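You operate a simulated robot arm through the tools that you are given. There is no shell and no other tool.

You run a simulated robot arm. Do the job below in one go: nothing can be reset, and whatever is moved stays where it is left.

## Task
Put things in order on the top of the grey cabinet. At the end: the blue block is on the white pale labels box; the blue foam corner from the top of the grey cabinet stands where the small grey bracket stood; the teal packet from the top of the grey cabinet stands on top of the grey muffler; the small grey bracket from the top of the grey cabinet stands where the blue block stood; whatever was shut is shut again. Leave all else as you found it, and nothing knocked over.
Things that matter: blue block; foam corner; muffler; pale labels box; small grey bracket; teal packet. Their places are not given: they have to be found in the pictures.

Only the result counts: the job must be done as asked and must still hold three seconds after the hand-in. Knocking over, shifting, dropping, spilling or breaking anything else fails it.

## Robot
A 7-joint arm with a two-finger parallel gripper, fixed in place. Base frame: the origin is at the foot of the arm, x ahead of it, y to its left, z up; the work surface is at about z = 0. Readings come in cm, degrees, newtons and seconds.
With the tool pointing down near the work surface it reaches from about 24 to 62 cm from the base axis. Its first joint turns from -66.0 to 66.0 degrees. Payload 2.6 kg.
The tool frame sits at the grasp point between the pads (the TCP): z along the fingers, y along the line on which they close. The tips reach 3 cm beyond it. Largest opening 9.4 cm; finger width 2.8, thickness 1; the body of the gripper, 5 by 9.6 cm, starts 5.5 cm behind the TCP.
Orientation is told as [roll, pitch, yaw] about the base's x, y, z axes, in that order, counted from this pose: with the fingers straight down and closing along the base's y, the tool's x points along the base's -x, its y along +y and its z along -z.

## Interface
- The arm moves only by the tool jog_arm. Its argument "targets" is a list that holds one entry, the list of rows, each a list of 6 numbers: the shift along the tool's x, y, z in cm, then the turn, a rotation vector about the tool's x, y, z in degrees. In form: [[[x, y, z, rx, ry, rz], ...]]. A call has 1 to 20 rows; each row is the pose to reach, as a shift and turn from the pose commanded when the call began, along the tool's axes at that moment. "claw" is the finger opening in cm, from 0 to 9.4, set as the call begins (left out, the last holds). A row lasts 0.2 s, in which the tool goes at most 5 cm and 8.6 degrees; a call with a longer step from one row to the next is refused whole, and so is a gripper value outside its range. Where a pose cannot be reached the arm comes as near as it can. A force on the tool above 40 N (or 10 N above the force at the start of the call, whichever is more), or a blocked arm, ends the call early, and 0.2 s more pass. Each finger travels about 7.2 cm/s and halts on what it meets, pressing with about 36 N; the grip force reading is that of the motor and also rises with nothing between the fingers. The clock runs only during rows and for 0.2 s after the last one: add rows that repeat a pose to give the fingers time. It gives the time, the measured TCP pose, the force on the tool (base axes), the opening and the grip force at its end, in the units of the frame above (readings bear some noise), with the torque about the TCP (base axes, N m) and any sound that the robot's microphone picked up, and new pictures: "pictures" is both (left out), scene, wrist or none.
- Cameras (640 x 400 px; columns grow to the right, rows downward): "scene" is fixed at [1.95, 42.4, 55.52]; the picture's right is [-0.89, -0.46, 0.00], its down [-0.29, 0.56, -0.78] and it looks along [0.36, -0.69, -0.63] (base axes); focal length 293 px, centre (320, 200). "wrist" rides on the gripper at [7.6, 1.4, -10.3] in the tool frame; the picture's right is [-0.18, 0.98, 0.00], its down [-0.75, -0.14, -0.64] and it looks along [-0.63, -0.12, 0.77] (tool axes); focal length 243 px, centre (320, 200).
- pixel_to_xyz(camera, pixels): there is no depth. For up to 12 entries [column, row, z] of the newest picture of that camera ("zoom" is the newest enlarged one), the place [x, y] in the base frame at which the ray of that pixel passes the height z, good to about 0.2 cm. No time passes.
- enlarge(camera, box): a new picture of the part [left, top, right, bottom] of that camera's present view, enlarged. No time passes.
- finish_job(): hands the job in; it is judged then, once.

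Open the gripper and draw the arm clear of the work before you hand the job in, unless the task says otherwise.

The tools are called after ">>>" as name(argument=value, ...) on one line, values as JSON. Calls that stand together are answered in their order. jog_arm: Moves the arm, as the interface text tells. Its arguments: {"type":"object","properties":{"targets":{"type":"array","items":{"type":"array","items":{"type":"array","items":{"type":"number"}}}},"claw":{"type":"number"},"pictures":{"type":"string","enum":["both","scene","wrist","none"]}},"required":["targets"]} The other tools are called the same way: pixel_to_xyz (camera, pixels) gives the place at which the rays of pixels pass given heights; enlarge (camera, box) takes an enlarged picture of a part of a camera's view; finish_job () hands the job in.

At the start:

```text
t: 0.0
ee_pos: [36.27, -3.4, 28.58]
tcp_rot: [0.0, 0.0, 0.0]
force: [0.5, 0.1, -0.4]
wrist_torque: [0.02, -0.01, 0.0]
gripper_width: 9.4
grasp_force: 0.1
```

scene: 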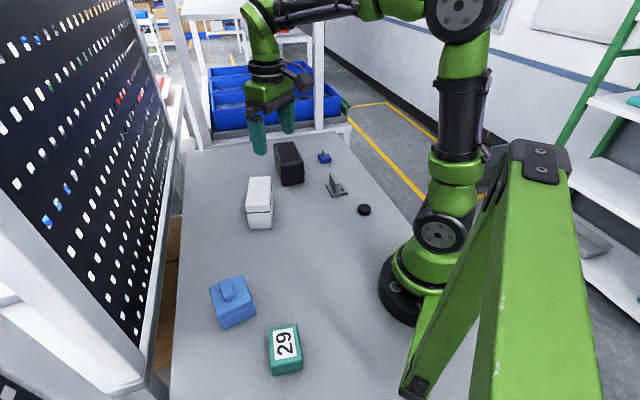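
wrist: 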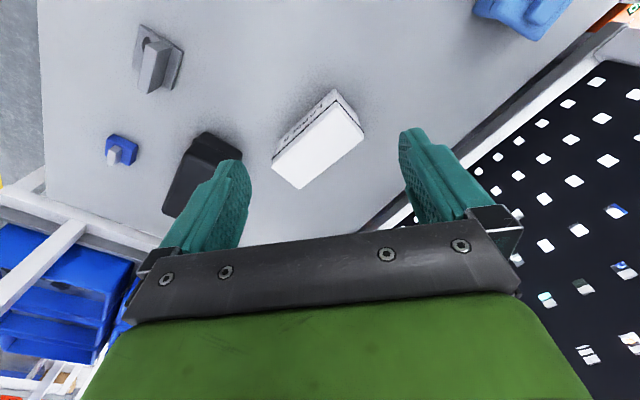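

The scene shows a large blue object at about (232,302), a teal packet "29" at (285,350), a white box at (259,203), a dark box at (289,163), a small blue thing at (324,157), a grey bracket at (336,187) and a black puck at (364,210). I enlarge those parts to identify them.

>>> enlarge(camera="scene", box=[230, 130, 390, 230])

>>> enlarge(camera="scene", box=[180, 260, 340, 390])

>>> enlarge(camera="wrist", box=[60, 0, 400, 220])

```text
4.00 times, centred on (310, 180) of scene
```

zoom: 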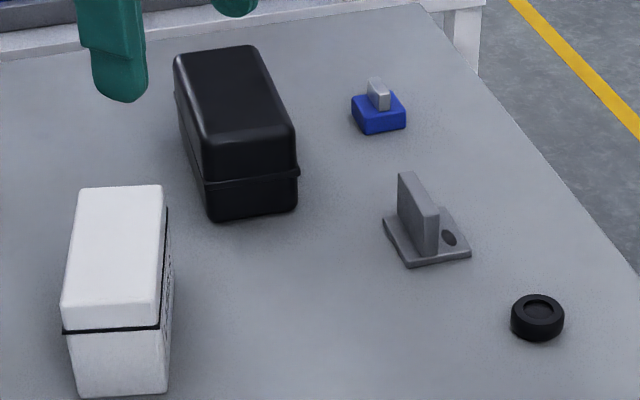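

```text
3.08 times, centred on (260, 325) of scene
```

zoom: 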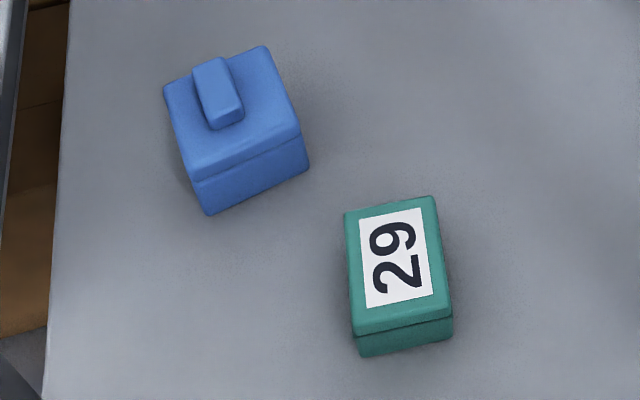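

```text
1.82 times, centred on (230, 110) of wrist
```

zoom: 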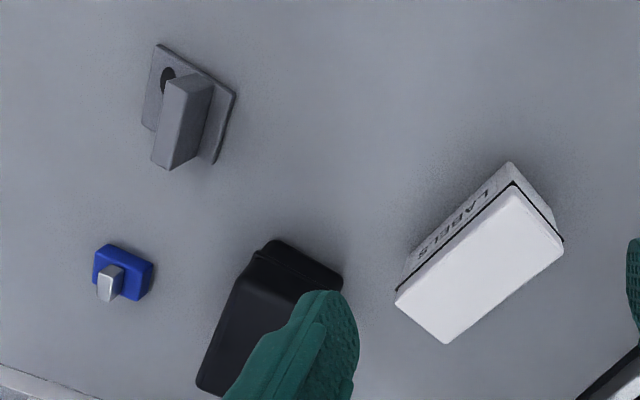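

The white box bears "LABELS" on its side and the black one is probably the muffler. I locate all the objects at rough heights before going for closer views of the two blue things.

>>> pixel_to_xyz(camera="scene", pixels=[[232, 328, 0], [231, 290, 6], [285, 374, 0], [285, 345, 4], [259, 225, 0], [259, 190, 6], [290, 183, 0], [288, 155, 6], [324, 160, 1], [338, 194, 0], [364, 212, 1]])

>>> pixel_to_xyz(camera="wrist", pixels=[[520, 15, 4], [318, 140, 6], [155, 60, 0], [120, 152, 1], [200, 170, 6]])

```text
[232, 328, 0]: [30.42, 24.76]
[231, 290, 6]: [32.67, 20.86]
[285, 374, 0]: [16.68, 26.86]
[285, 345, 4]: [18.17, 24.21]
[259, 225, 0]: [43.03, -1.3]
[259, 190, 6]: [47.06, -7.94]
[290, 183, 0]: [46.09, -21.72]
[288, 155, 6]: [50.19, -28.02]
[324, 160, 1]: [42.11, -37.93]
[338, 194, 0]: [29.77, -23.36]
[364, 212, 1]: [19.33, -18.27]
```

```text
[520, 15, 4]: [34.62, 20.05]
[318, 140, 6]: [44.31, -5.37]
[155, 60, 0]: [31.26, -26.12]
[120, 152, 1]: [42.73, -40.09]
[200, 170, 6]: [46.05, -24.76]
```

Large blue object is at roughly (32,22), teal packet at (18,25), white box near (45,-6), dark box near (48,-25), small blue near (42.5,-39), bracket near (30.5,-25). I move high up toward the large blue object and teal packet to get a better wrist view.

>>> jog_arm(targets=[[[2.3, 3.6, 0.5, 0, 0, 0], [4.6, 7.2, 1, 0, 0, 0], [6.9, 10.8, 1.5, 0, 0, 0], [9.2, 14.4, 2, 0, 0, 0], [11.5, 18, 2.5, 0, 0, 0], [13, 20, 3, 0, 0, 0], [13, 20, 3, 0, 0, 0]]])

>>> pixel_to_xyz(camera="scene", pixels=[[187, 150, 0], [182, 200, 0], [176, 300, 0], [172, 390, 0], [345, 135, 0], [395, 195, 0]])

```text
t: 1.6
ee_pos: [23.28, 16.94, 25.46]
tcp_rot: [0.0, 0.0, 0.0]
force: [0.2, 0.7, 0.0]
wrist_torque: [0.03, 0.01, -0.01]
gripper_width: 9.39
grasp_force: 0.1
```

scene: 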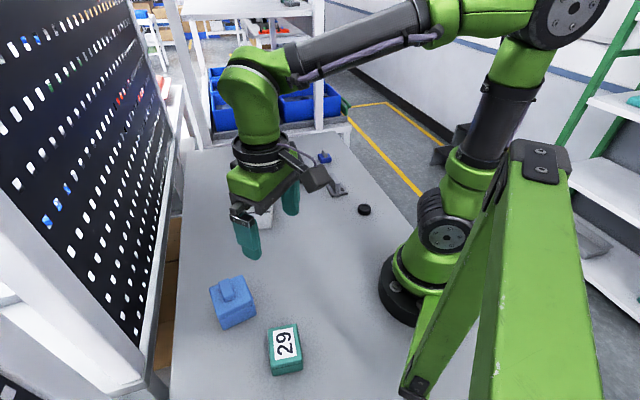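
wrist: 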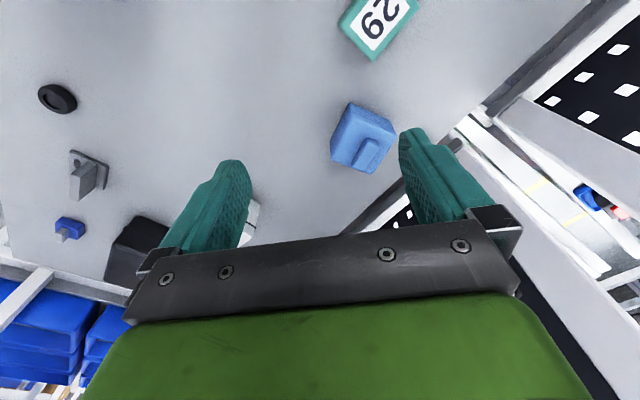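

```text
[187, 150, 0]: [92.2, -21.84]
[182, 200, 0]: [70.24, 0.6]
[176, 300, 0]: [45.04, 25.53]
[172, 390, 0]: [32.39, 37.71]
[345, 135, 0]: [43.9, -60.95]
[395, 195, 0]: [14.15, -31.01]
```

The wrist now sees the large blue object at (365,135) and the teal packet at (378,25). I enlarge both to work out shape and type.

>>> enlarge(camera="wrist", box=[300, 80, 420, 190])

>>> enlarge(camera="wrist", box=[30, 70, 190, 290])

>>> enlarge(camera="scene", box=[200, 270, 265, 335])

>>> enlarge(camera="scene", box=[310, 145, 350, 200])

```text
3.64 times, centred on (360, 135) of wrist
```

zoom: 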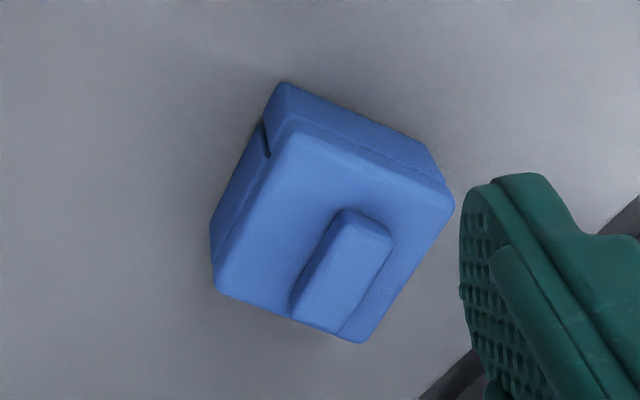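

```text
1.82 times, centred on (110, 180) of wrist
```

zoom: 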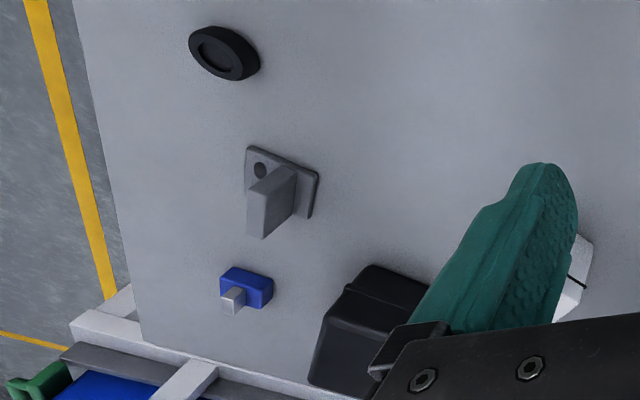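

```text
6.15 times, centred on (232, 302) of scene
```

zoom: 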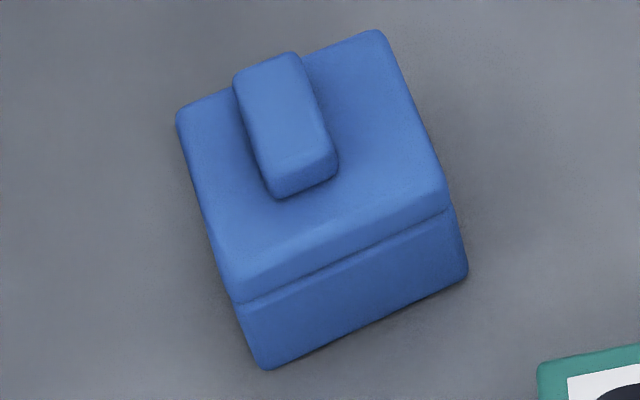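

```text
7.27 times, centred on (330, 172) of scene
```

zoom: 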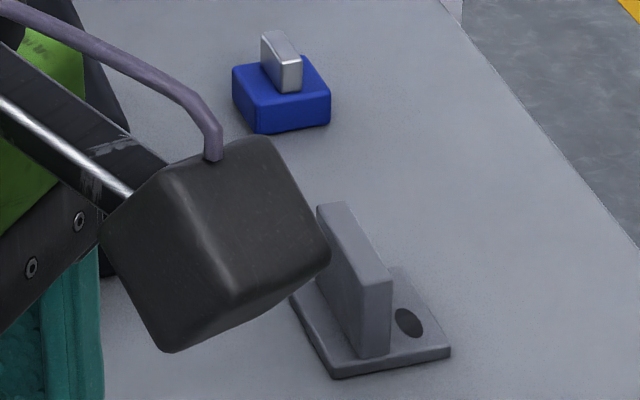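

The large light-blue one looks like moulded foam (foam corner); the small dark-blue one with a silver tab looks like the blue block. I triangulate the foam and teal corners from both cameras at several heights.

>>> pixel_to_xyz(camera="scene", pixels=[[223.5, 329.3, 0], [256.1, 314.2, 0], [208.9, 287.4, 5], [208.9, 287.4, 7], [241.4, 274.4, 5], [241.4, 274.4, 7], [252.7, 302.8, 5], [252.7, 302.8, 7], [218.5, 317.4, 5], [218.5, 317.4, 7]])

>>> pixel_to_xyz(camera="wrist", pixels=[[351.8, 114.4, 5], [351.8, 114.4, 7], [395.7, 136.4, 5], [395.7, 136.4, 7], [371, 173.5, 5], [371, 173.5, 7], [331.2, 158.4, 5], [331.2, 158.4, 7], [350.4, 103.4, 0]])

```text
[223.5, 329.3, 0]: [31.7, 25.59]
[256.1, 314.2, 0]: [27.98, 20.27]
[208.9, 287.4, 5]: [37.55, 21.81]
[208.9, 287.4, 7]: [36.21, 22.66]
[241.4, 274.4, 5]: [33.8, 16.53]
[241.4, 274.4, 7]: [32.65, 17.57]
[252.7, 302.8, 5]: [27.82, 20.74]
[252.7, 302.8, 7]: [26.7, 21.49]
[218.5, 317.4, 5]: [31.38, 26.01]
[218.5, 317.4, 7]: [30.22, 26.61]
```

```text
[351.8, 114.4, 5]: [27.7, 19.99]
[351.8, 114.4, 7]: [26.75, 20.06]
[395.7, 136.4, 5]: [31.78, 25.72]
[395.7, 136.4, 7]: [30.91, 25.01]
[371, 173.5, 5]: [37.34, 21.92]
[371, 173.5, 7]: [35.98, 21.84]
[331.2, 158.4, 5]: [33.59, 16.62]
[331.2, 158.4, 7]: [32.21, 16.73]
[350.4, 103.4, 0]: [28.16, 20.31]
```

Foam corner: about 6.5 x 7 cm, 5 cm high plus a tab, centre near (32.6,21.2), sides at 54°/147°. Next I triangulate the teal packet, and check where the green frame's foot at (412,388) lies since the arm must swing that way.

>>> enlarge(camera="scene", box=[255, 310, 320, 385])

>>> enlarge(camera="scene", box=[370, 120, 640, 400])

>>> enlarge(camera="wrist", box=[310, 0, 450, 80])

>>> pixel_to_xyz(camera="scene", pixels=[[412, 390, 0], [412, 390, 10], [470, 395, 0], [470, 395, 10], [515, 150, 30], [515, 150, 40], [565, 180, 30], [565, 180, 40], [400, 290, 0], [440, 360, 0]])

```text
5.33 times, centred on (288, 348) of scene
```

zoom: 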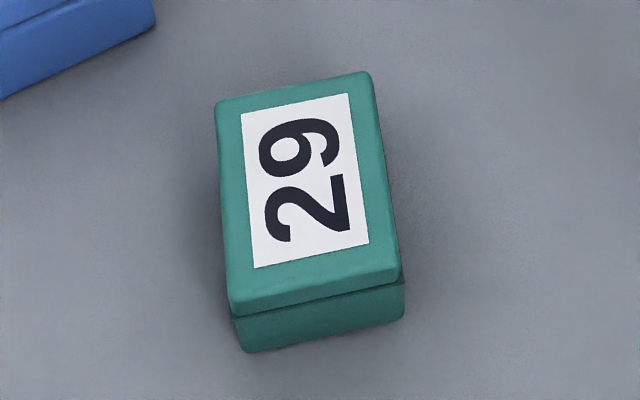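

```text
1.43 times, centred on (505, 260) of scene
```

zoom: 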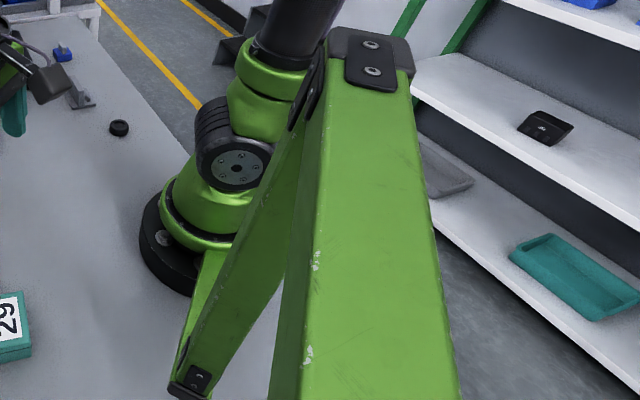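

```text
4.57 times, centred on (380, 40) of wrist
```

zoom: 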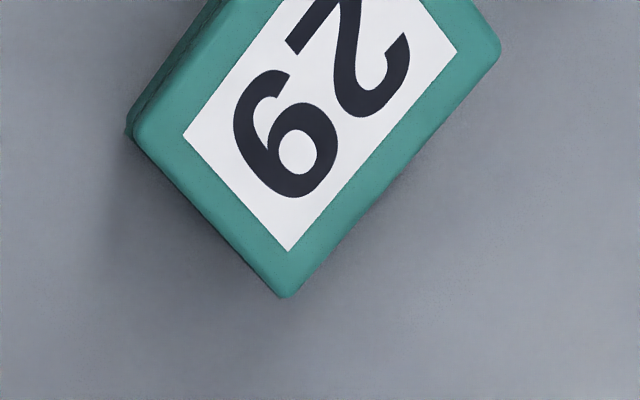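

```text
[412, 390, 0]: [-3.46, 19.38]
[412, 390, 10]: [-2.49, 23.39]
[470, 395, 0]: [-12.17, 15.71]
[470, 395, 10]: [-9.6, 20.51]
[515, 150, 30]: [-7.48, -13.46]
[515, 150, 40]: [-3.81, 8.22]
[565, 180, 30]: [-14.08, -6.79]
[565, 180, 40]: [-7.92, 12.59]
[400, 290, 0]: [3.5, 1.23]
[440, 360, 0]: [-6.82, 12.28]
```

The green frame stands beside the base at negative x, out of the way of the tool. Now I triangulate the teal packet's corners (scene top corners (268,330), (296,324), (303,363), (271,369)).

>>> pixel_to_xyz(camera="scene", pixels=[[273.6, 376.1, 0], [303.6, 370.1, 0], [268.3, 330.2, 3], [268.3, 330.2, 5], [296.4, 324, 3], [296.4, 324, 5], [303.4, 363, 3], [303.4, 363, 5], [271.1, 369, 3], [271.1, 369, 5]])

>>> pixel_to_xyz(camera="wrist", pixels=[[371.9, 61.4, 3], [371.9, 61.4, 5], [338.3, 25.8, 3], [338.3, 25.8, 5], [406.3, 6.1, 3], [406.3, 6.1, 5]])

```text
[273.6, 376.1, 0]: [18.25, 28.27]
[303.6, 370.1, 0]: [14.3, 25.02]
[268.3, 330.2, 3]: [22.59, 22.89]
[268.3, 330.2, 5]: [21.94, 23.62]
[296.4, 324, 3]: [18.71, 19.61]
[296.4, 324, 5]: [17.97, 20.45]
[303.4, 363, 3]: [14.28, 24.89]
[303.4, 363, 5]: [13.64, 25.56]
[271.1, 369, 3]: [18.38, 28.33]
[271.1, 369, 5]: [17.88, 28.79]
```

```text
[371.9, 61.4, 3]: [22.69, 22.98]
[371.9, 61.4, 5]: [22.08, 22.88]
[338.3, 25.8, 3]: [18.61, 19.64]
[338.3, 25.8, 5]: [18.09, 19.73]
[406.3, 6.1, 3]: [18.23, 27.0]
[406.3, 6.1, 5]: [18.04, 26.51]
```

Teal packet: 3 cm high, 5.15 x 6.85 cm, centre (18.5,23.95), short side at 40°. Now I move across at height to view the bracket, small block, muffler and white box.

>>> jog_arm(targets=[[[0, -4.4, 0.35, 0, 0, 0], [0, -8.8, 0.7, 0, 0, 0], [0, -13.2, 1.05, 0, 0, 0], [0, -17.6, 1.4, 0, 0, 0], [0, -22, 1.75, 0, 0, 0], [0, -26.4, 2.1, 0, 0, 0], [0, -30.8, 2.45, 0, 0, 0], [0, -35.2, 2.8, 0, 0, 0], [0, -39.6, 3.15, 0, 0, 0], [0, -43, 3.5, 0, 0, 0], [0, -43, 3.5, 0, 0, 0]]])

```text
t: 4.0
ee_pos: [23.26, -26.52, 21.88]
tcp_rot: [0.0, 0.1, 0.0]
force: [-0.5, 0.4, 0.6]
wrist_torque: [0.01, -0.01, 0.02]
gripper_width: 9.38
grasp_force: 0.1
```

scene: 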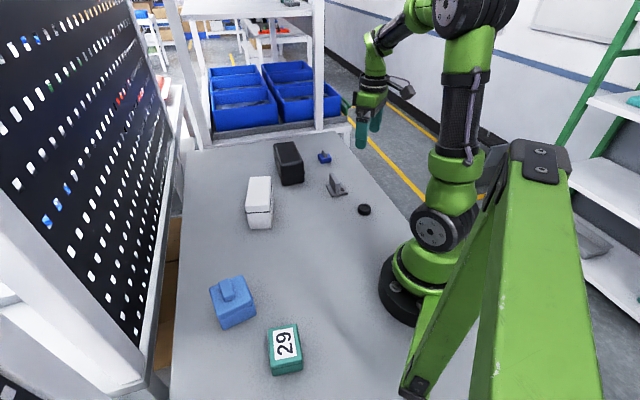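
wrist: 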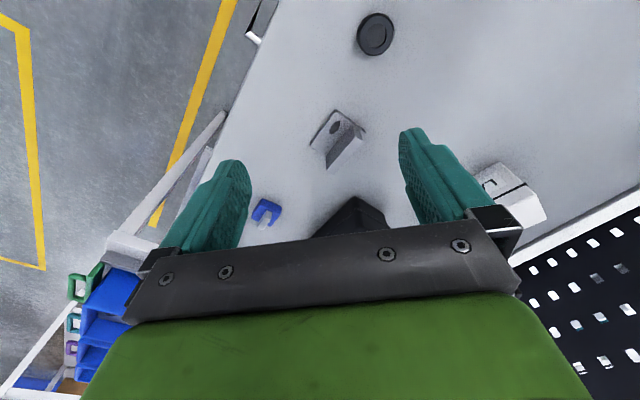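

The bracket shows at (337,137) and the small block at (267,212); the muffler is hidden by the gripper. I enlarge the bracket and block views from here before moving on.

>>> enlarge(camera="wrist", box=[290, 90, 390, 180])

>>> enlarge(camera="scene", box=[315, 165, 360, 205])

>>> enlarge(camera="scene", box=[265, 130, 345, 195])

>>> enlarge(camera="scene", box=[235, 170, 285, 235])

```text
4.44 times, centred on (340, 135) of wrist
```

zoom: 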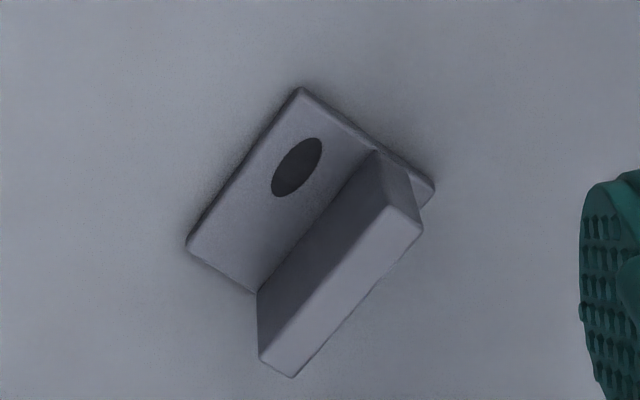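

```text
10.00 times, centred on (338, 185) of scene
```

zoom: 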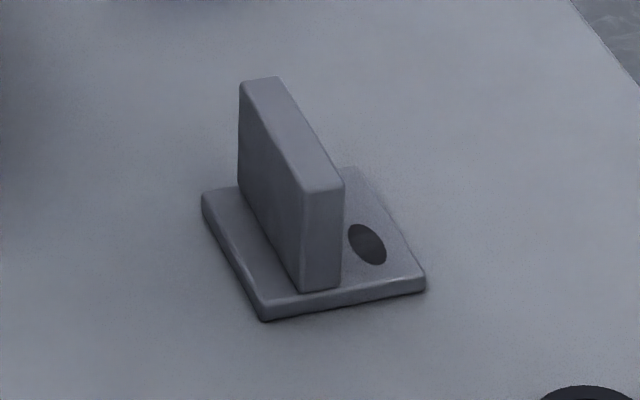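

```text
6.15 times, centred on (305, 162) of scene
```

zoom: 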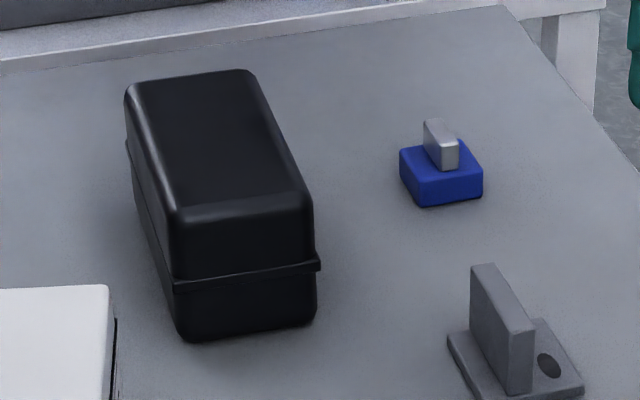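

```text
6.15 times, centred on (260, 202) of scene
```

zoom: 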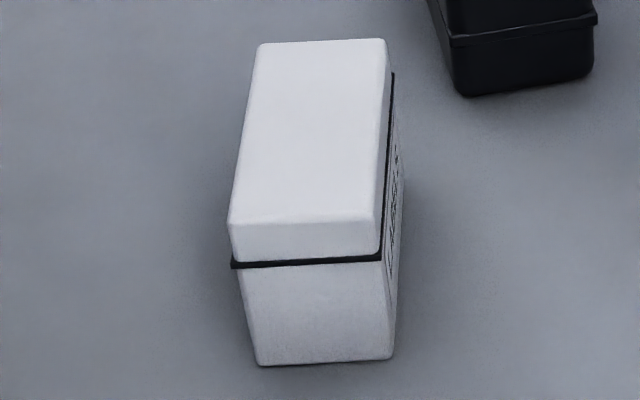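

I locate the bracket's plate corners and upright top from both cameras.

>>> pixel_to_xyz(camera="scene", pixels=[[332.2, 197, 0], [346.7, 194, 0], [326.2, 185.2, 0.5], [341.2, 181.8, 0.5], [330, 173.2, 4], [330, 173.2, 5], [334.2, 172.7, 4], [334.2, 172.7, 5], [340.3, 183.2, 4], [340.3, 183.2, 5], [336.2, 184, 4], [336.2, 184, 5]])

>>> pixel_to_xyz(camera="wrist", pixels=[[331, 109.8, 0.5], [361.4, 132.1, 0.5], [305.5, 144.7, 0.5], [355.8, 136.8, 4], [355.8, 136.8, 5], [363, 141.3, 4], [363, 141.3, 5], [333.7, 174.9, 4], [333.7, 174.9, 5], [326, 170.4, 4], [326, 170.4, 5]])

```text
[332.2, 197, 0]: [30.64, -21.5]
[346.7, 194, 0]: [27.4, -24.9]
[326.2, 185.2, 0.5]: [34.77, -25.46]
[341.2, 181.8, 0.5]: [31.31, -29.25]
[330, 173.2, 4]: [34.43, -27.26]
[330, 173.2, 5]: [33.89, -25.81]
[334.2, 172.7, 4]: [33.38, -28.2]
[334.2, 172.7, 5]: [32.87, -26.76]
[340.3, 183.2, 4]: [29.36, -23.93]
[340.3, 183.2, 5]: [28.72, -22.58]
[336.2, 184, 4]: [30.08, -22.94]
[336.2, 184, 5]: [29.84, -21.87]
```

```text
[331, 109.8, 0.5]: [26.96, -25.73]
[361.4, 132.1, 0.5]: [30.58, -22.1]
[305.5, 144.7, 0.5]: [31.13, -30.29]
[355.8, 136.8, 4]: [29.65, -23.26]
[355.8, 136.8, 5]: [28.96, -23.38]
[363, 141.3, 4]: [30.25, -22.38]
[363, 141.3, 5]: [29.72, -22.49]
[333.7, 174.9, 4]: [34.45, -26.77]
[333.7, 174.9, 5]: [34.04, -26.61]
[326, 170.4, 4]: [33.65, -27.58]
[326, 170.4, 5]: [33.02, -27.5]
```

Bracket: upright 1.3 x 6 cm, top z≈4.4, centre (31.7,-25.0), length along -45.5°; base plate centre about (30.95,-25.55). I move forward to see the small block and muffler clearly.

>>> jog_arm(targets=[[[-3.7, -1.1, 0, 0, 0, 0], [-7.4, -2.2, 0, 0, 0, 0], [-11.1, -3.4, 0, 0, 0, 0], [-14.7, -4.5, 0, 0, 0, 0], [-14.7, -4.5, 0, 0, 0, 0]]])

```text
t: 5.2
ee_pos: [38.07, -30.74, 22.04]
tcp_rot: [0.0, 0.0, 0.1]
force: [0.1, 0.9, 0.0]
wrist_torque: [0.01, -0.01, -0.01]
gripper_width: 9.4
grasp_force: 0.1
```

scene: 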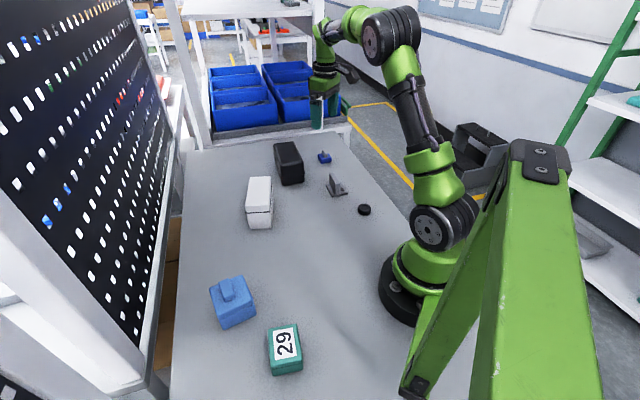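
wrist: 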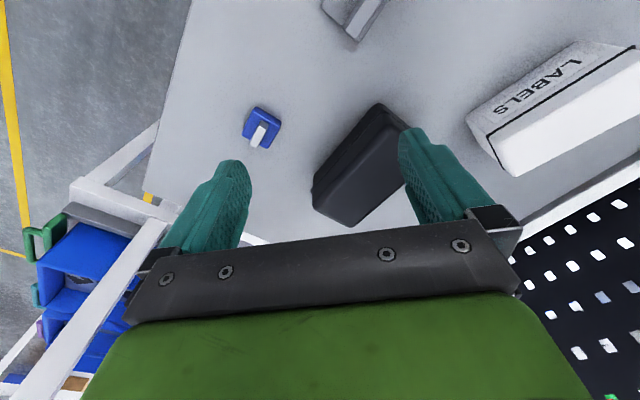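

Small block shows at (262,128), muffler around (360,165), LABELS box at upper right. I enlarge each.

>>> enlarge(camera="wrist", box=[230, 95, 295, 160])

>>> enlarge(camera="wrist", box=[300, 90, 420, 240])

>>> enlarge(camera="wrist", box=[450, 20, 640, 200])

>>> enlarge(camera="scene", box=[310, 142, 340, 172])

```text
6.15 times, centred on (262, 128) of wrist
```

zoom: 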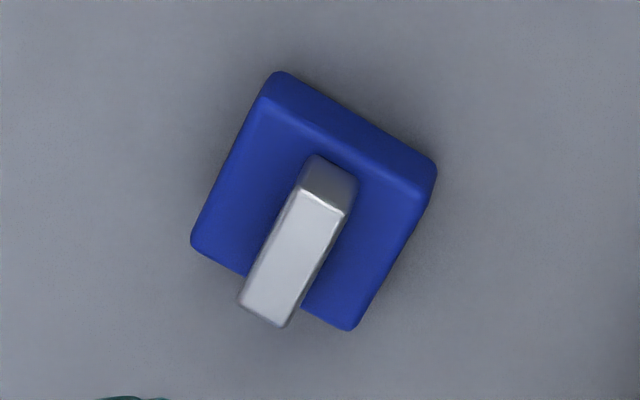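

```text
2.67 times, centred on (360, 165) of wrist
```

zoom: 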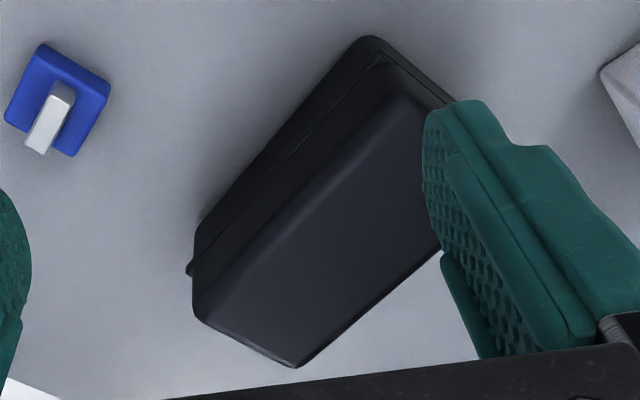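

```text
2.22 times, centred on (545, 110) of wrist
```

zoom: 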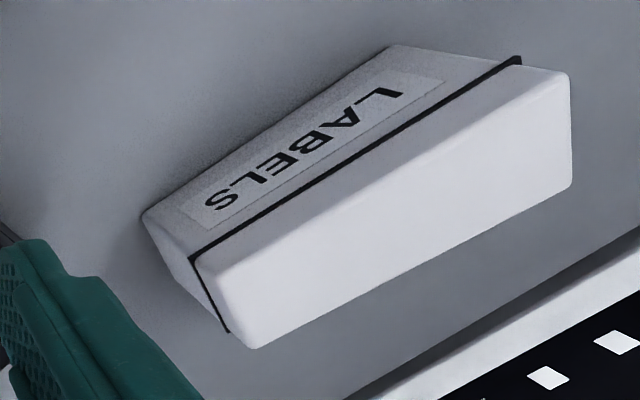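

```text
13.33 times, centred on (325, 157) of scene
```

zoom: 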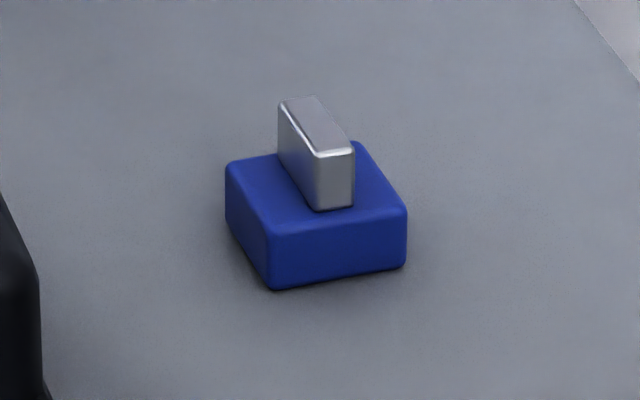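

I turn these corners into coordinates at candidate heights for the block, the muffler and the labels box.

>>> pixel_to_xyz(camera="wrist", pixels=[[253.9, 113.4, 2], [279.1, 128, 2], [266.9, 149.1, 2], [241.3, 134.5, 2], [255.2, 107.2, 0], [280.9, 122.3, 0], [259.1, 126.9, 4], [266.1, 130.1, 4], [256, 148.7, 4], [249, 144.7, 4], [259.1, 126.9, 3.5], [256, 148.7, 3.5]])

>>> pixel_to_xyz(camera="scene", pixels=[[321, 163.75, 0], [331, 162, 0], [318, 154.4, 2], [321, 159.1, 2], [331, 157.9, 2], [327.8, 152.7, 2], [321.5, 149.7, 4], [324.3, 149.2, 4], [327.2, 153.25, 4], [324.5, 153.8, 4], [321.5, 149.7, 3.5], [327.2, 153.25, 3.5]])

>>> pixel_to_xyz(camera="scene", pixels=[[285.5, 184.8, 0], [306.6, 181.2, 0], [276.1, 143.3, 6], [296.1, 141.2, 6], [305.8, 162.8, 6], [284.3, 164.4, 6], [276.1, 143.3, 8], [296.1, 141.2, 8], [305.8, 162.8, 8], [284.3, 164.4, 8], [283.6, 176.3, 3], [307.4, 172.6, 3]])

>>> pixel_to_xyz(camera="wrist", pixels=[[312.4, 206.9, 6], [335.6, 227.5, 6], [312.4, 206.9, 8], [335.6, 227.5, 8], [363.7, 105.1, 0], [493.1, 137.9, 6], [503, 176.7, 6], [556.3, 143.8, 6], [493.1, 137.9, 8], [503, 176.7, 8], [556.3, 143.8, 8]])

>>> pixel_to_xyz(camera="scene", pixels=[[250.2, 228.8, 0], [271.9, 227.7, 0], [249.8, 176.8, 6], [270.6, 176, 6], [269.8, 204.9, 6], [245.4, 205.6, 6], [249.8, 176.8, 8], [270.6, 176, 8], [269.8, 204.9, 8], [245.4, 205.6, 8]])

```text
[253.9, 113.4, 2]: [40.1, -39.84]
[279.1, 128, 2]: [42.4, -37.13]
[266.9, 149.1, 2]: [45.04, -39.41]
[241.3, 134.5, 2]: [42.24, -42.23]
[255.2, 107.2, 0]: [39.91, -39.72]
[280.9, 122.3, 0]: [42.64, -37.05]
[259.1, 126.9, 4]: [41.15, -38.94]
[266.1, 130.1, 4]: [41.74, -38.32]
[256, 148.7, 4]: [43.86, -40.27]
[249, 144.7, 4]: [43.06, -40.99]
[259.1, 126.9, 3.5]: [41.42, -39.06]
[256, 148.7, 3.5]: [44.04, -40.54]
```

```text
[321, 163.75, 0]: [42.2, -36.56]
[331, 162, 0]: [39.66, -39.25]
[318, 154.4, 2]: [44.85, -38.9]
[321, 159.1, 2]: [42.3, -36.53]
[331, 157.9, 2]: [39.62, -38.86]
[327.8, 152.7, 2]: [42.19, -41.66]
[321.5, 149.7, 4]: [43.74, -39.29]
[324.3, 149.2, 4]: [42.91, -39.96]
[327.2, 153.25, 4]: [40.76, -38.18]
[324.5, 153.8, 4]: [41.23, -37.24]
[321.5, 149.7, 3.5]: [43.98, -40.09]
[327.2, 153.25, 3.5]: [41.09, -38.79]
```

```text
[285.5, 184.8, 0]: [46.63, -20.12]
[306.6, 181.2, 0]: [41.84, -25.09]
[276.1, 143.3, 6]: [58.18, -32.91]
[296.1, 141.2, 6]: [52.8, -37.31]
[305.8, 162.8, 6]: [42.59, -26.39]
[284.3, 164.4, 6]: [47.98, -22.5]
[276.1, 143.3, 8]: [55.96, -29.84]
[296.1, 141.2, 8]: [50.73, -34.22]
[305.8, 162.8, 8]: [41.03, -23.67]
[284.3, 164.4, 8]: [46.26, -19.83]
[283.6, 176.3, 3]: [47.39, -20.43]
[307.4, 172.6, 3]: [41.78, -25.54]
```

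```text
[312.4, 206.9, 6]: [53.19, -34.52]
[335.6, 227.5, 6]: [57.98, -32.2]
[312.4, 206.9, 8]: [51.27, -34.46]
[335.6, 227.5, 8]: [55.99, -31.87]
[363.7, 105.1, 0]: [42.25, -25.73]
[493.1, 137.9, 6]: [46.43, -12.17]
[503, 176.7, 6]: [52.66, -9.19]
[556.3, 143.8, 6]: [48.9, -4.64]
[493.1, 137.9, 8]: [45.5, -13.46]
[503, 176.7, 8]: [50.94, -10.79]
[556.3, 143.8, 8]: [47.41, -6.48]
```

```text
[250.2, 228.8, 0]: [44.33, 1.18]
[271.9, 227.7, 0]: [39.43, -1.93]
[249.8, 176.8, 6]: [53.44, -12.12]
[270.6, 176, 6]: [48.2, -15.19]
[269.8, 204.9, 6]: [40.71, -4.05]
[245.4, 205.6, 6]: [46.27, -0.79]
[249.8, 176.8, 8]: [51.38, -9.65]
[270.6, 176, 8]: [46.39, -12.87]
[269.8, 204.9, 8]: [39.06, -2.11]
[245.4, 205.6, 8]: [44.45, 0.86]
```

Small block: ~3.6 cm square, ~2 cm high with a tab to 3.75, centre ≈(42.35,-39.4), sides at ±45°. Labels box: top ≈7.5, centre ≈(45.8,-6.5), long axis -56°; muffler: top ≈7.2, centre ≈(49.3,-28), long axis -46°. I hover over the block with yaw -45° and the claw at 6.

>>> jog_arm(targets=[[[-0.7, -1.45, 1.3, 0, 0, 7.5], [-1.4, -2.9, 2.6, 0, 0, 15], [-2.1, -4.35, 4, 0, 0, 22.5], [-2.85, -5.8, 5.3, 0, 0, 30], [-3.55, -7.2, 6.6, 0, 0, 37.5], [-4.28, -8.66, 8, 0, 0, 45], [-4.28, -8.66, 8, 0, 0, 45]]], claw=6)

```text
t: 6.8
ee_pos: [42.32, -39.59, 14.0]
tcp_rot: [0.0, -0.1, -45.1]
force: [-0.3, -0.5, 0.1]
wrist_torque: [0.02, 0.02, 0.01]
gripper_width: 6.01
grasp_force: 0.1
```

scene: 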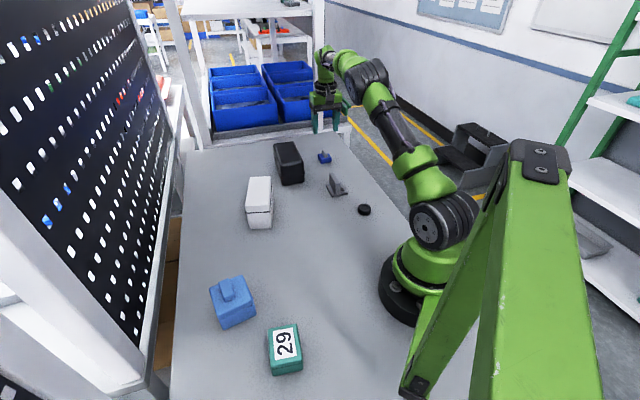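
wrist: 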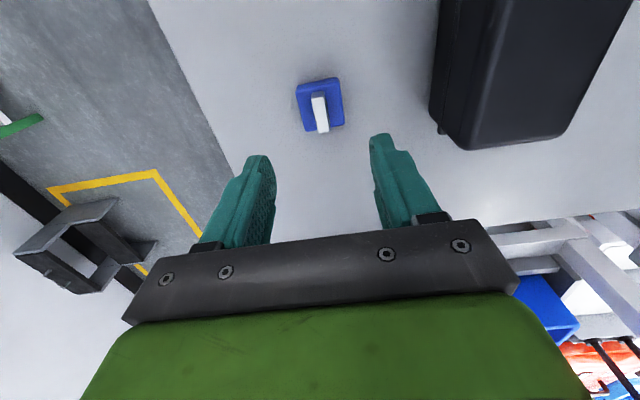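

The block shows at (320,105) between the fingers' lines, muffler well to the right. I enlarge and refine the block's centre from here.

>>> enlarge(camera="wrist", box=[280, 65, 360, 145])

>>> enlarge(camera="wrist", box=[420, 0, 640, 160])

```text
5.00 times, centred on (320, 105) of wrist
```

zoom: 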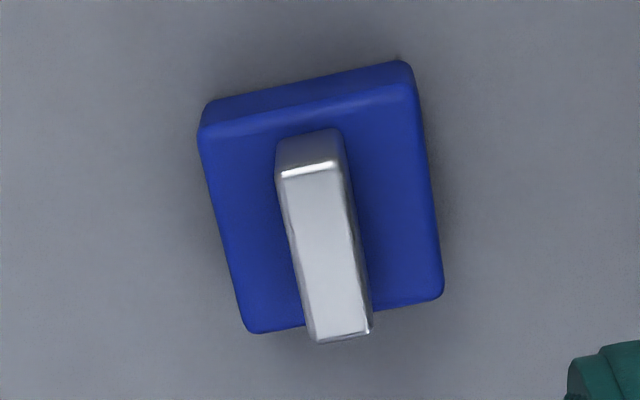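

```text
2.50 times, centred on (530, 80) of wrist
```

zoom: 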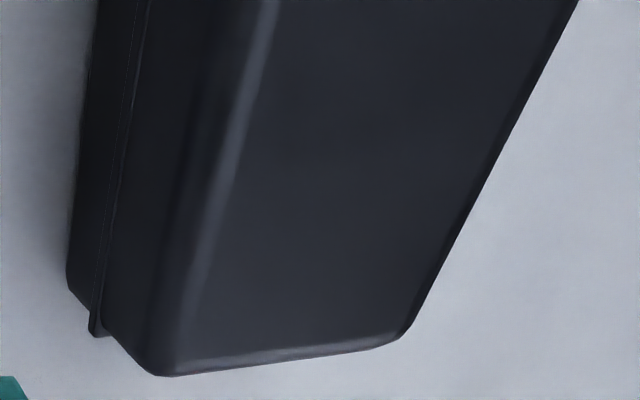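

I convert the block's top corners and muffler end corners to coordinates.

>>> pixel_to_xyz(camera="wrist", pixels=[[296.6, 91, 2], [339, 82.6, 2], [344.6, 124.4, 2], [306.6, 131, 2], [314, 140, 3.8], [329, 138, 3.8], [311.5, 99.5, 3.8], [324, 97, 3.8], [462, 148.8, 7], [562, 136, 7]])

```text
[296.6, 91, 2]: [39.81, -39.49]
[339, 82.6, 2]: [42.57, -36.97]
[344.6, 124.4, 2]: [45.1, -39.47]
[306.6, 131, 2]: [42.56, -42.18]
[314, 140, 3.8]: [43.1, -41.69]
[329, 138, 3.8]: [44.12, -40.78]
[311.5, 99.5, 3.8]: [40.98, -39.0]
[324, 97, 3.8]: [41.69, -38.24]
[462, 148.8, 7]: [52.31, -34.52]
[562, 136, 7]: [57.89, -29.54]
```

Refined block centre ≈(42.5,-39.55), 3.65 cm across. I descend so the tips sit at about z=0.4 around it.

>>> jog_arm(targets=[[[-0.1, 0.15, 3.5, 0, 0, 0], [-0.1, 0.15, 7, 0, 0, 0], [-0.1, 0.15, 9, 0, 0, 0], [-0.1, 0.15, 10, 0, 0, 0], [-0.1, 0.15, 10.6, 0, 0, 0], [-0.1, 0.15, 10.6, 0, 0, 0]]])

```text
t: 8.2
ee_pos: [42.33, -39.4, 3.42]
tcp_rot: [0.1, -0.1, -45.0]
force: [0.3, -0.5, -0.5]
wrist_torque: [0.01, 0.0, 0.01]
gripper_width: 6.01
grasp_force: 0.1
```

scene: 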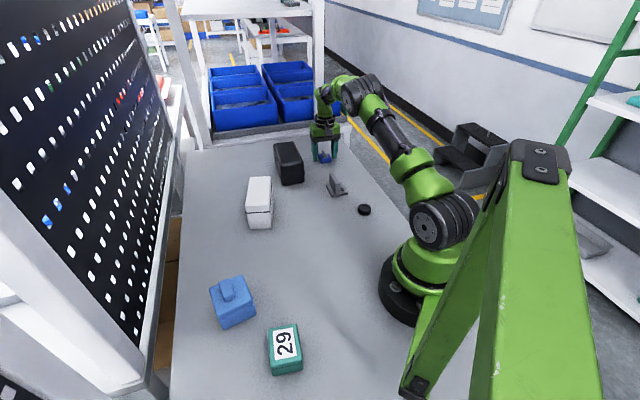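
wrist: 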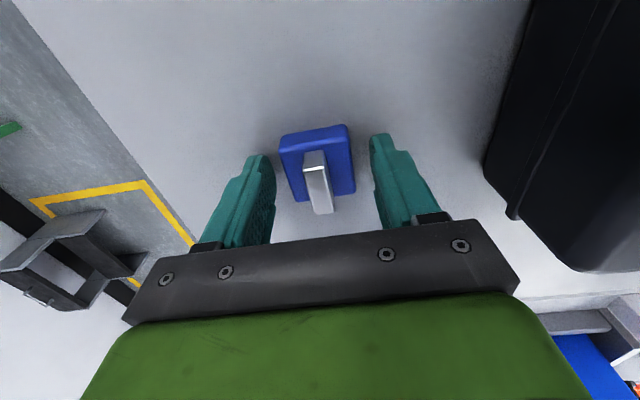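

The block lies between the pads at (318,168). I close on it.

>>> jog_arm(targets=[[[0, 0, 0, 0, 0, 0], [0, 0, 0, 0, 0, 0], [0, 0, 0, 0, 0, 0]]], claw=2.8)

```text
t: 9.0
ee_pos: [42.42, -39.43, 3.44]
tcp_rot: [0.0, -0.1, -45.0]
force: [0.1, -0.2, 0.1]
wrist_torque: [-0.01, 0.01, 0.0]
gripper_width: 3.89
grasp_force: 36.6
```

scene: 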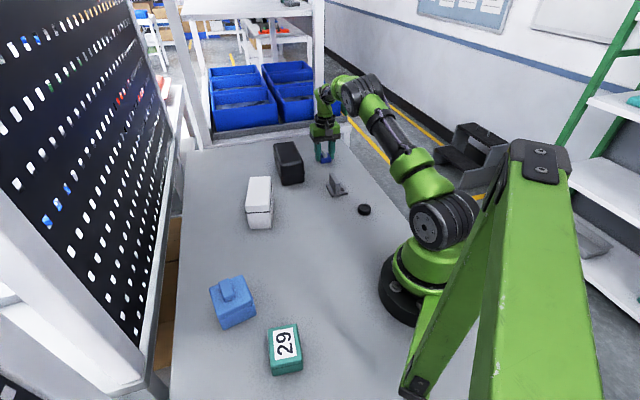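
wrist: 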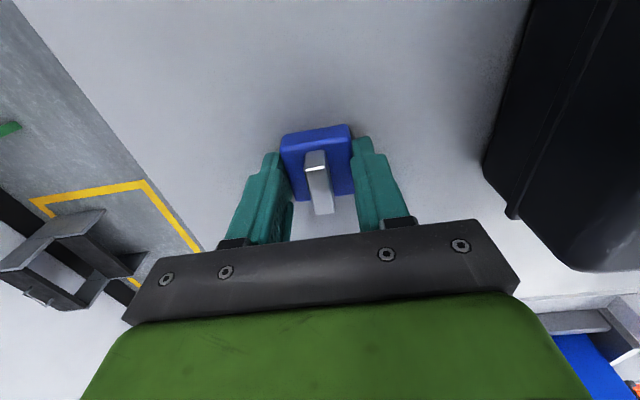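

Gripped at 3.89 cm with 36.6 N. I lift to z=16 and carry it over to the labels box at about (45.8,-6.5), turning to yaw -56°.

>>> jog_arm(targets=[[[0, 0, -2, 0, 0, 0], [0, 0, -6, 0, 0, 0], [0, 0, -10, 0, 0, 0], [0, 0, -12.6, 0, 0, 0], [2.6, 3.2, -12.6, 0, 0, 1.4], [5.2, 6.4, -12.6, 0, 0, 2.8], [7.8, 9.6, -12.6, 0, 0, 4.2], [10.4, 12.8, -12.6, 0, 0, 5.6], [13, 16, -12.6, 0, 0, 7], [15.6, 19.2, -12.6, 0, 0, 8.4], [18.2, 22.4, -12.6, 0, 0, 9.8], [20.9, 25.67, -12.6, 0, 0, 11.3], [20.9, 25.67, -12.6, 0, 0, 11.3]]])

```text
t: 11.8
ee_pos: [45.73, -6.37, 16.39]
tcp_rot: [-0.1, 0.0, -56.3]
force: [0.4, -0.5, -0.7]
wrist_torque: [0.0, 0.02, 0.0]
gripper_width: 3.89
grasp_force: 36.0
```

scene: 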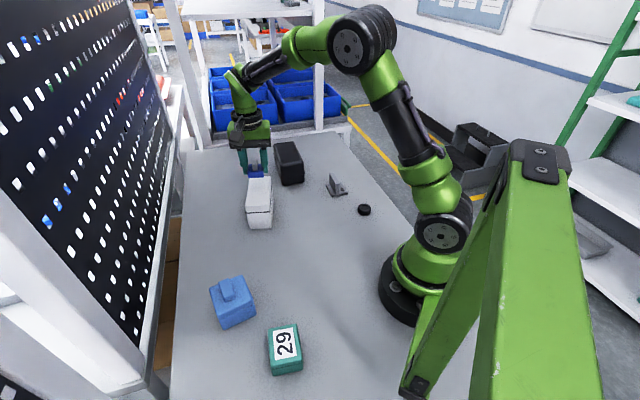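
wrist: 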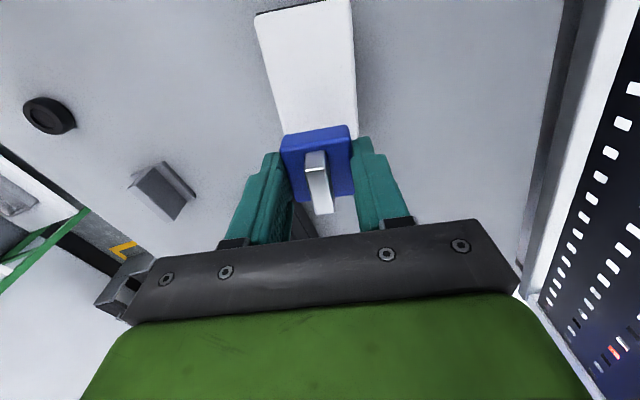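

The block is held; the box's top shows behind it from (255,15)/(350,2) downward. I enlarge to refine its edges.

>>> enlarge(camera="wrist", box=[240, 0, 380, 130])

>>> enlarge(camera="wrist", box=[270, 120, 380, 245])

>>> enlarge(camera="scene", box=[215, 140, 305, 235])

```text
3.08 times, centred on (310, 65) of wrist
```

zoom: 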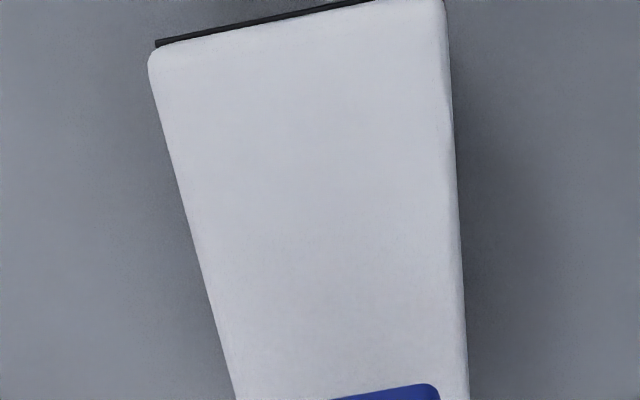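

```text
3.20 times, centred on (325, 182) of wrist
```

zoom: 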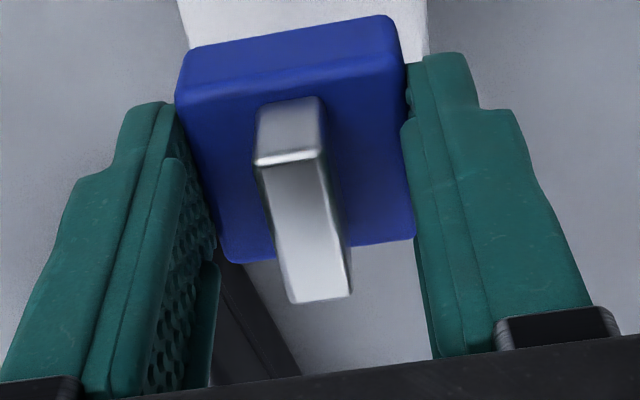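

```text
4.21 times, centred on (260, 188) of scene
```

zoom: 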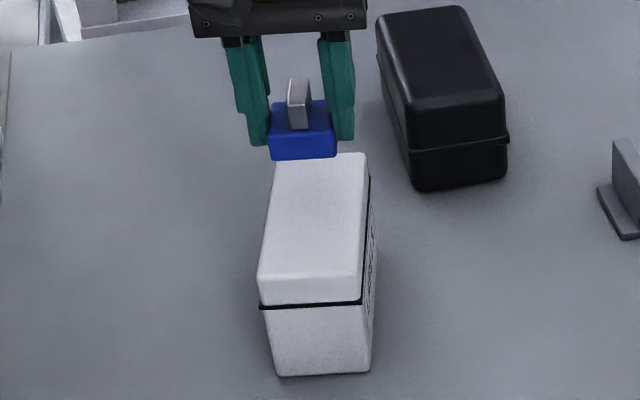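

I compute the box's top edges at candidate heights from this wrist view.

>>> pixel_to_xyz(camera="wrist", pixels=[[254.8, 17.9, 7], [350.6, 1.7, 7], [282.4, 128.3, 7], [358, 128.3, 7], [254.8, 17.9, 7.5], [350.6, 1.7, 7.5], [282.4, 128.3, 7.5], [358, 128.3, 7.5]])

>>> pixel_to_xyz(camera="scene", pixels=[[245.7, 208.4, 7], [269.6, 207.2, 7], [245.7, 208.4, 7.5], [269.6, 207.2, 7.5], [245.7, 208.4, 8], [269.6, 207.2, 8]])

```text
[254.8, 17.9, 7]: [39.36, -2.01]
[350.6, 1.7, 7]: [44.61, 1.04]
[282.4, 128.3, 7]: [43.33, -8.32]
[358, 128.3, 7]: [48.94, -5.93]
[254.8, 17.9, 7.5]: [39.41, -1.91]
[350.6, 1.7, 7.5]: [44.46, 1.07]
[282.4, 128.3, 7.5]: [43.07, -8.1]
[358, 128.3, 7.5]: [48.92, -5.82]
```

```text
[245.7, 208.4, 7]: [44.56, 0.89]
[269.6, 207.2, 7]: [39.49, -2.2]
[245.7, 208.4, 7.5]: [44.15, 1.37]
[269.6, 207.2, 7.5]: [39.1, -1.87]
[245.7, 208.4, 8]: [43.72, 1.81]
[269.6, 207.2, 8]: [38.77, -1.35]
```

The box top is at z≈7.1–7.3, centre ≈(45.8,-6.4), long axis ≈-57°, so the block is right above its centre. I descend to just above contact.

>>> jog_arm(targets=[[[0, 0, 2, 0, 0, 0], [0, 0, 4, 0, 0, 0], [0, 0, 4.8, 0, 0, 0], [0, 0, 5.2, 0, 0, 0], [0, 0, 5.2, 0, 0, 0]]])

```text
t: 12.8
ee_pos: [45.95, -6.63, 11.47]
tcp_rot: [0.5, -0.3, -56.3]
force: [-0.2, 0.2, 3.4]
wrist_torque: [-0.02, 0.1, -0.02]
gripper_width: 3.89
grasp_force: 36.2
stopped in row 4: the force on the tool passed its limit at 49 N (the readings are from after the stop); the commanded pose is now the measured one
```

scene: 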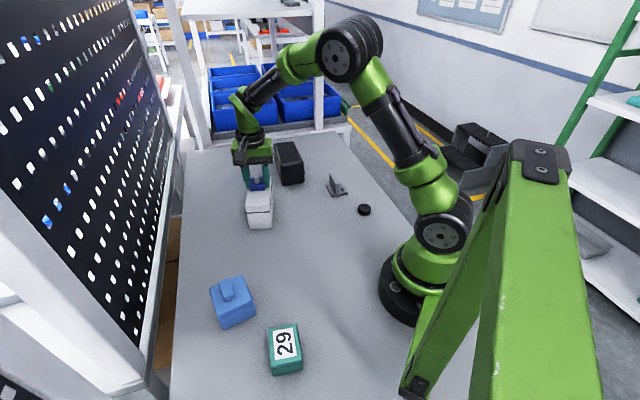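
wrist: 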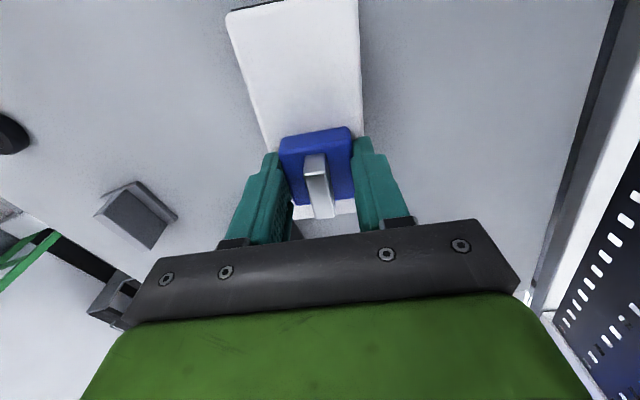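

Contact came at z=11.47 (49 N peak, now 3.4 N), so the box top is nearer z=8. I check the box's place before releasing.

>>> enlarge(camera="scene", box=[215, 140, 305, 235])

>>> enlarge(camera="wrist", box=[220, 100, 400, 250])

```text
4.21 times, centred on (260, 188) of scene
```

zoom: 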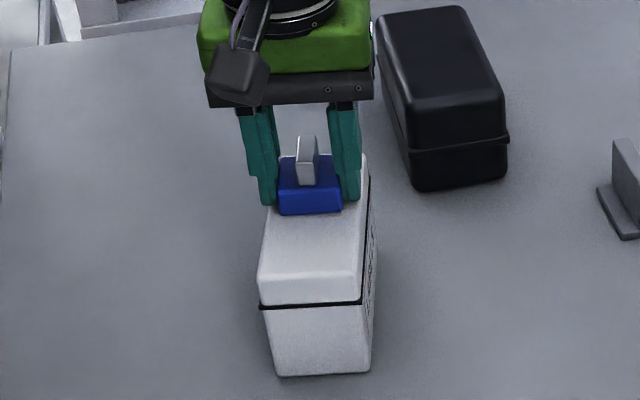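

```text
2.67 times, centred on (310, 175) of wrist
```

zoom: 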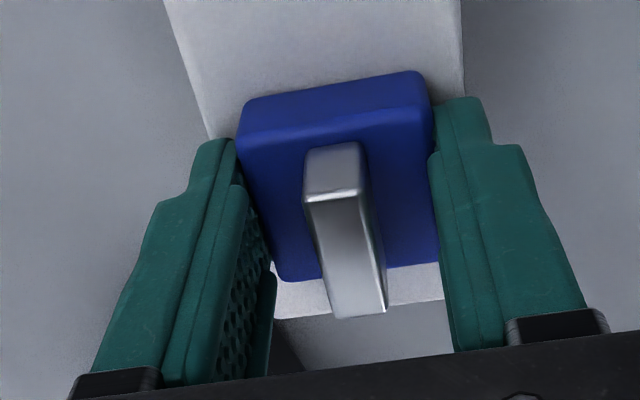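

The box has not shifted and the block sits on its top. I release by opening to 5.8.

>>> jog_arm(targets=[[[0, 0, 0, 0, 0, 0], [0, 0, 0, 0, 0, 0], [0, 0, 0, 0, 0, 0]]], claw=5.8)

```text
t: 13.6
ee_pos: [46.04, -6.69, 11.47]
tcp_rot: [0.4, -0.3, -56.5]
force: [1.2, 0.1, 4.2]
wrist_torque: [-0.01, 0.17, 0.0]
gripper_width: 5.7
grasp_force: 0.1
```

scene: 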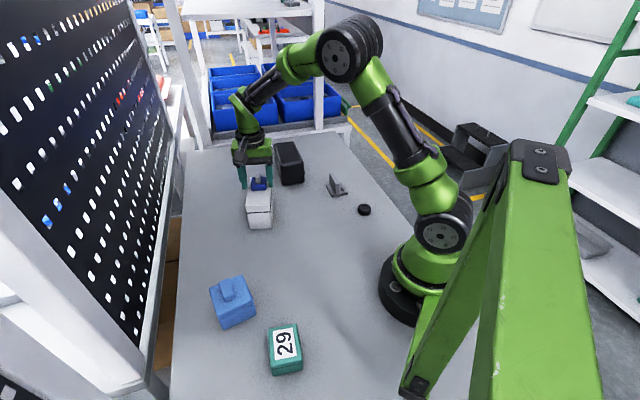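
wrist: 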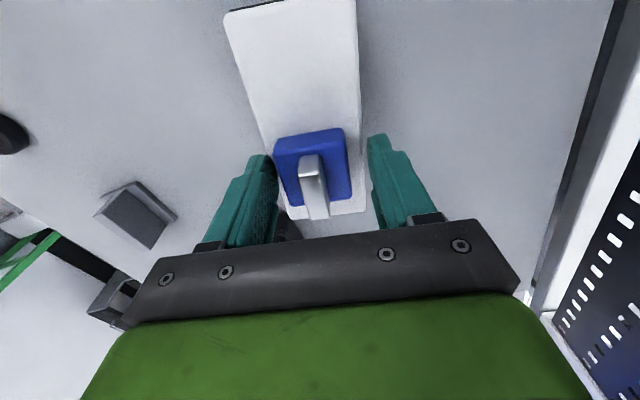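

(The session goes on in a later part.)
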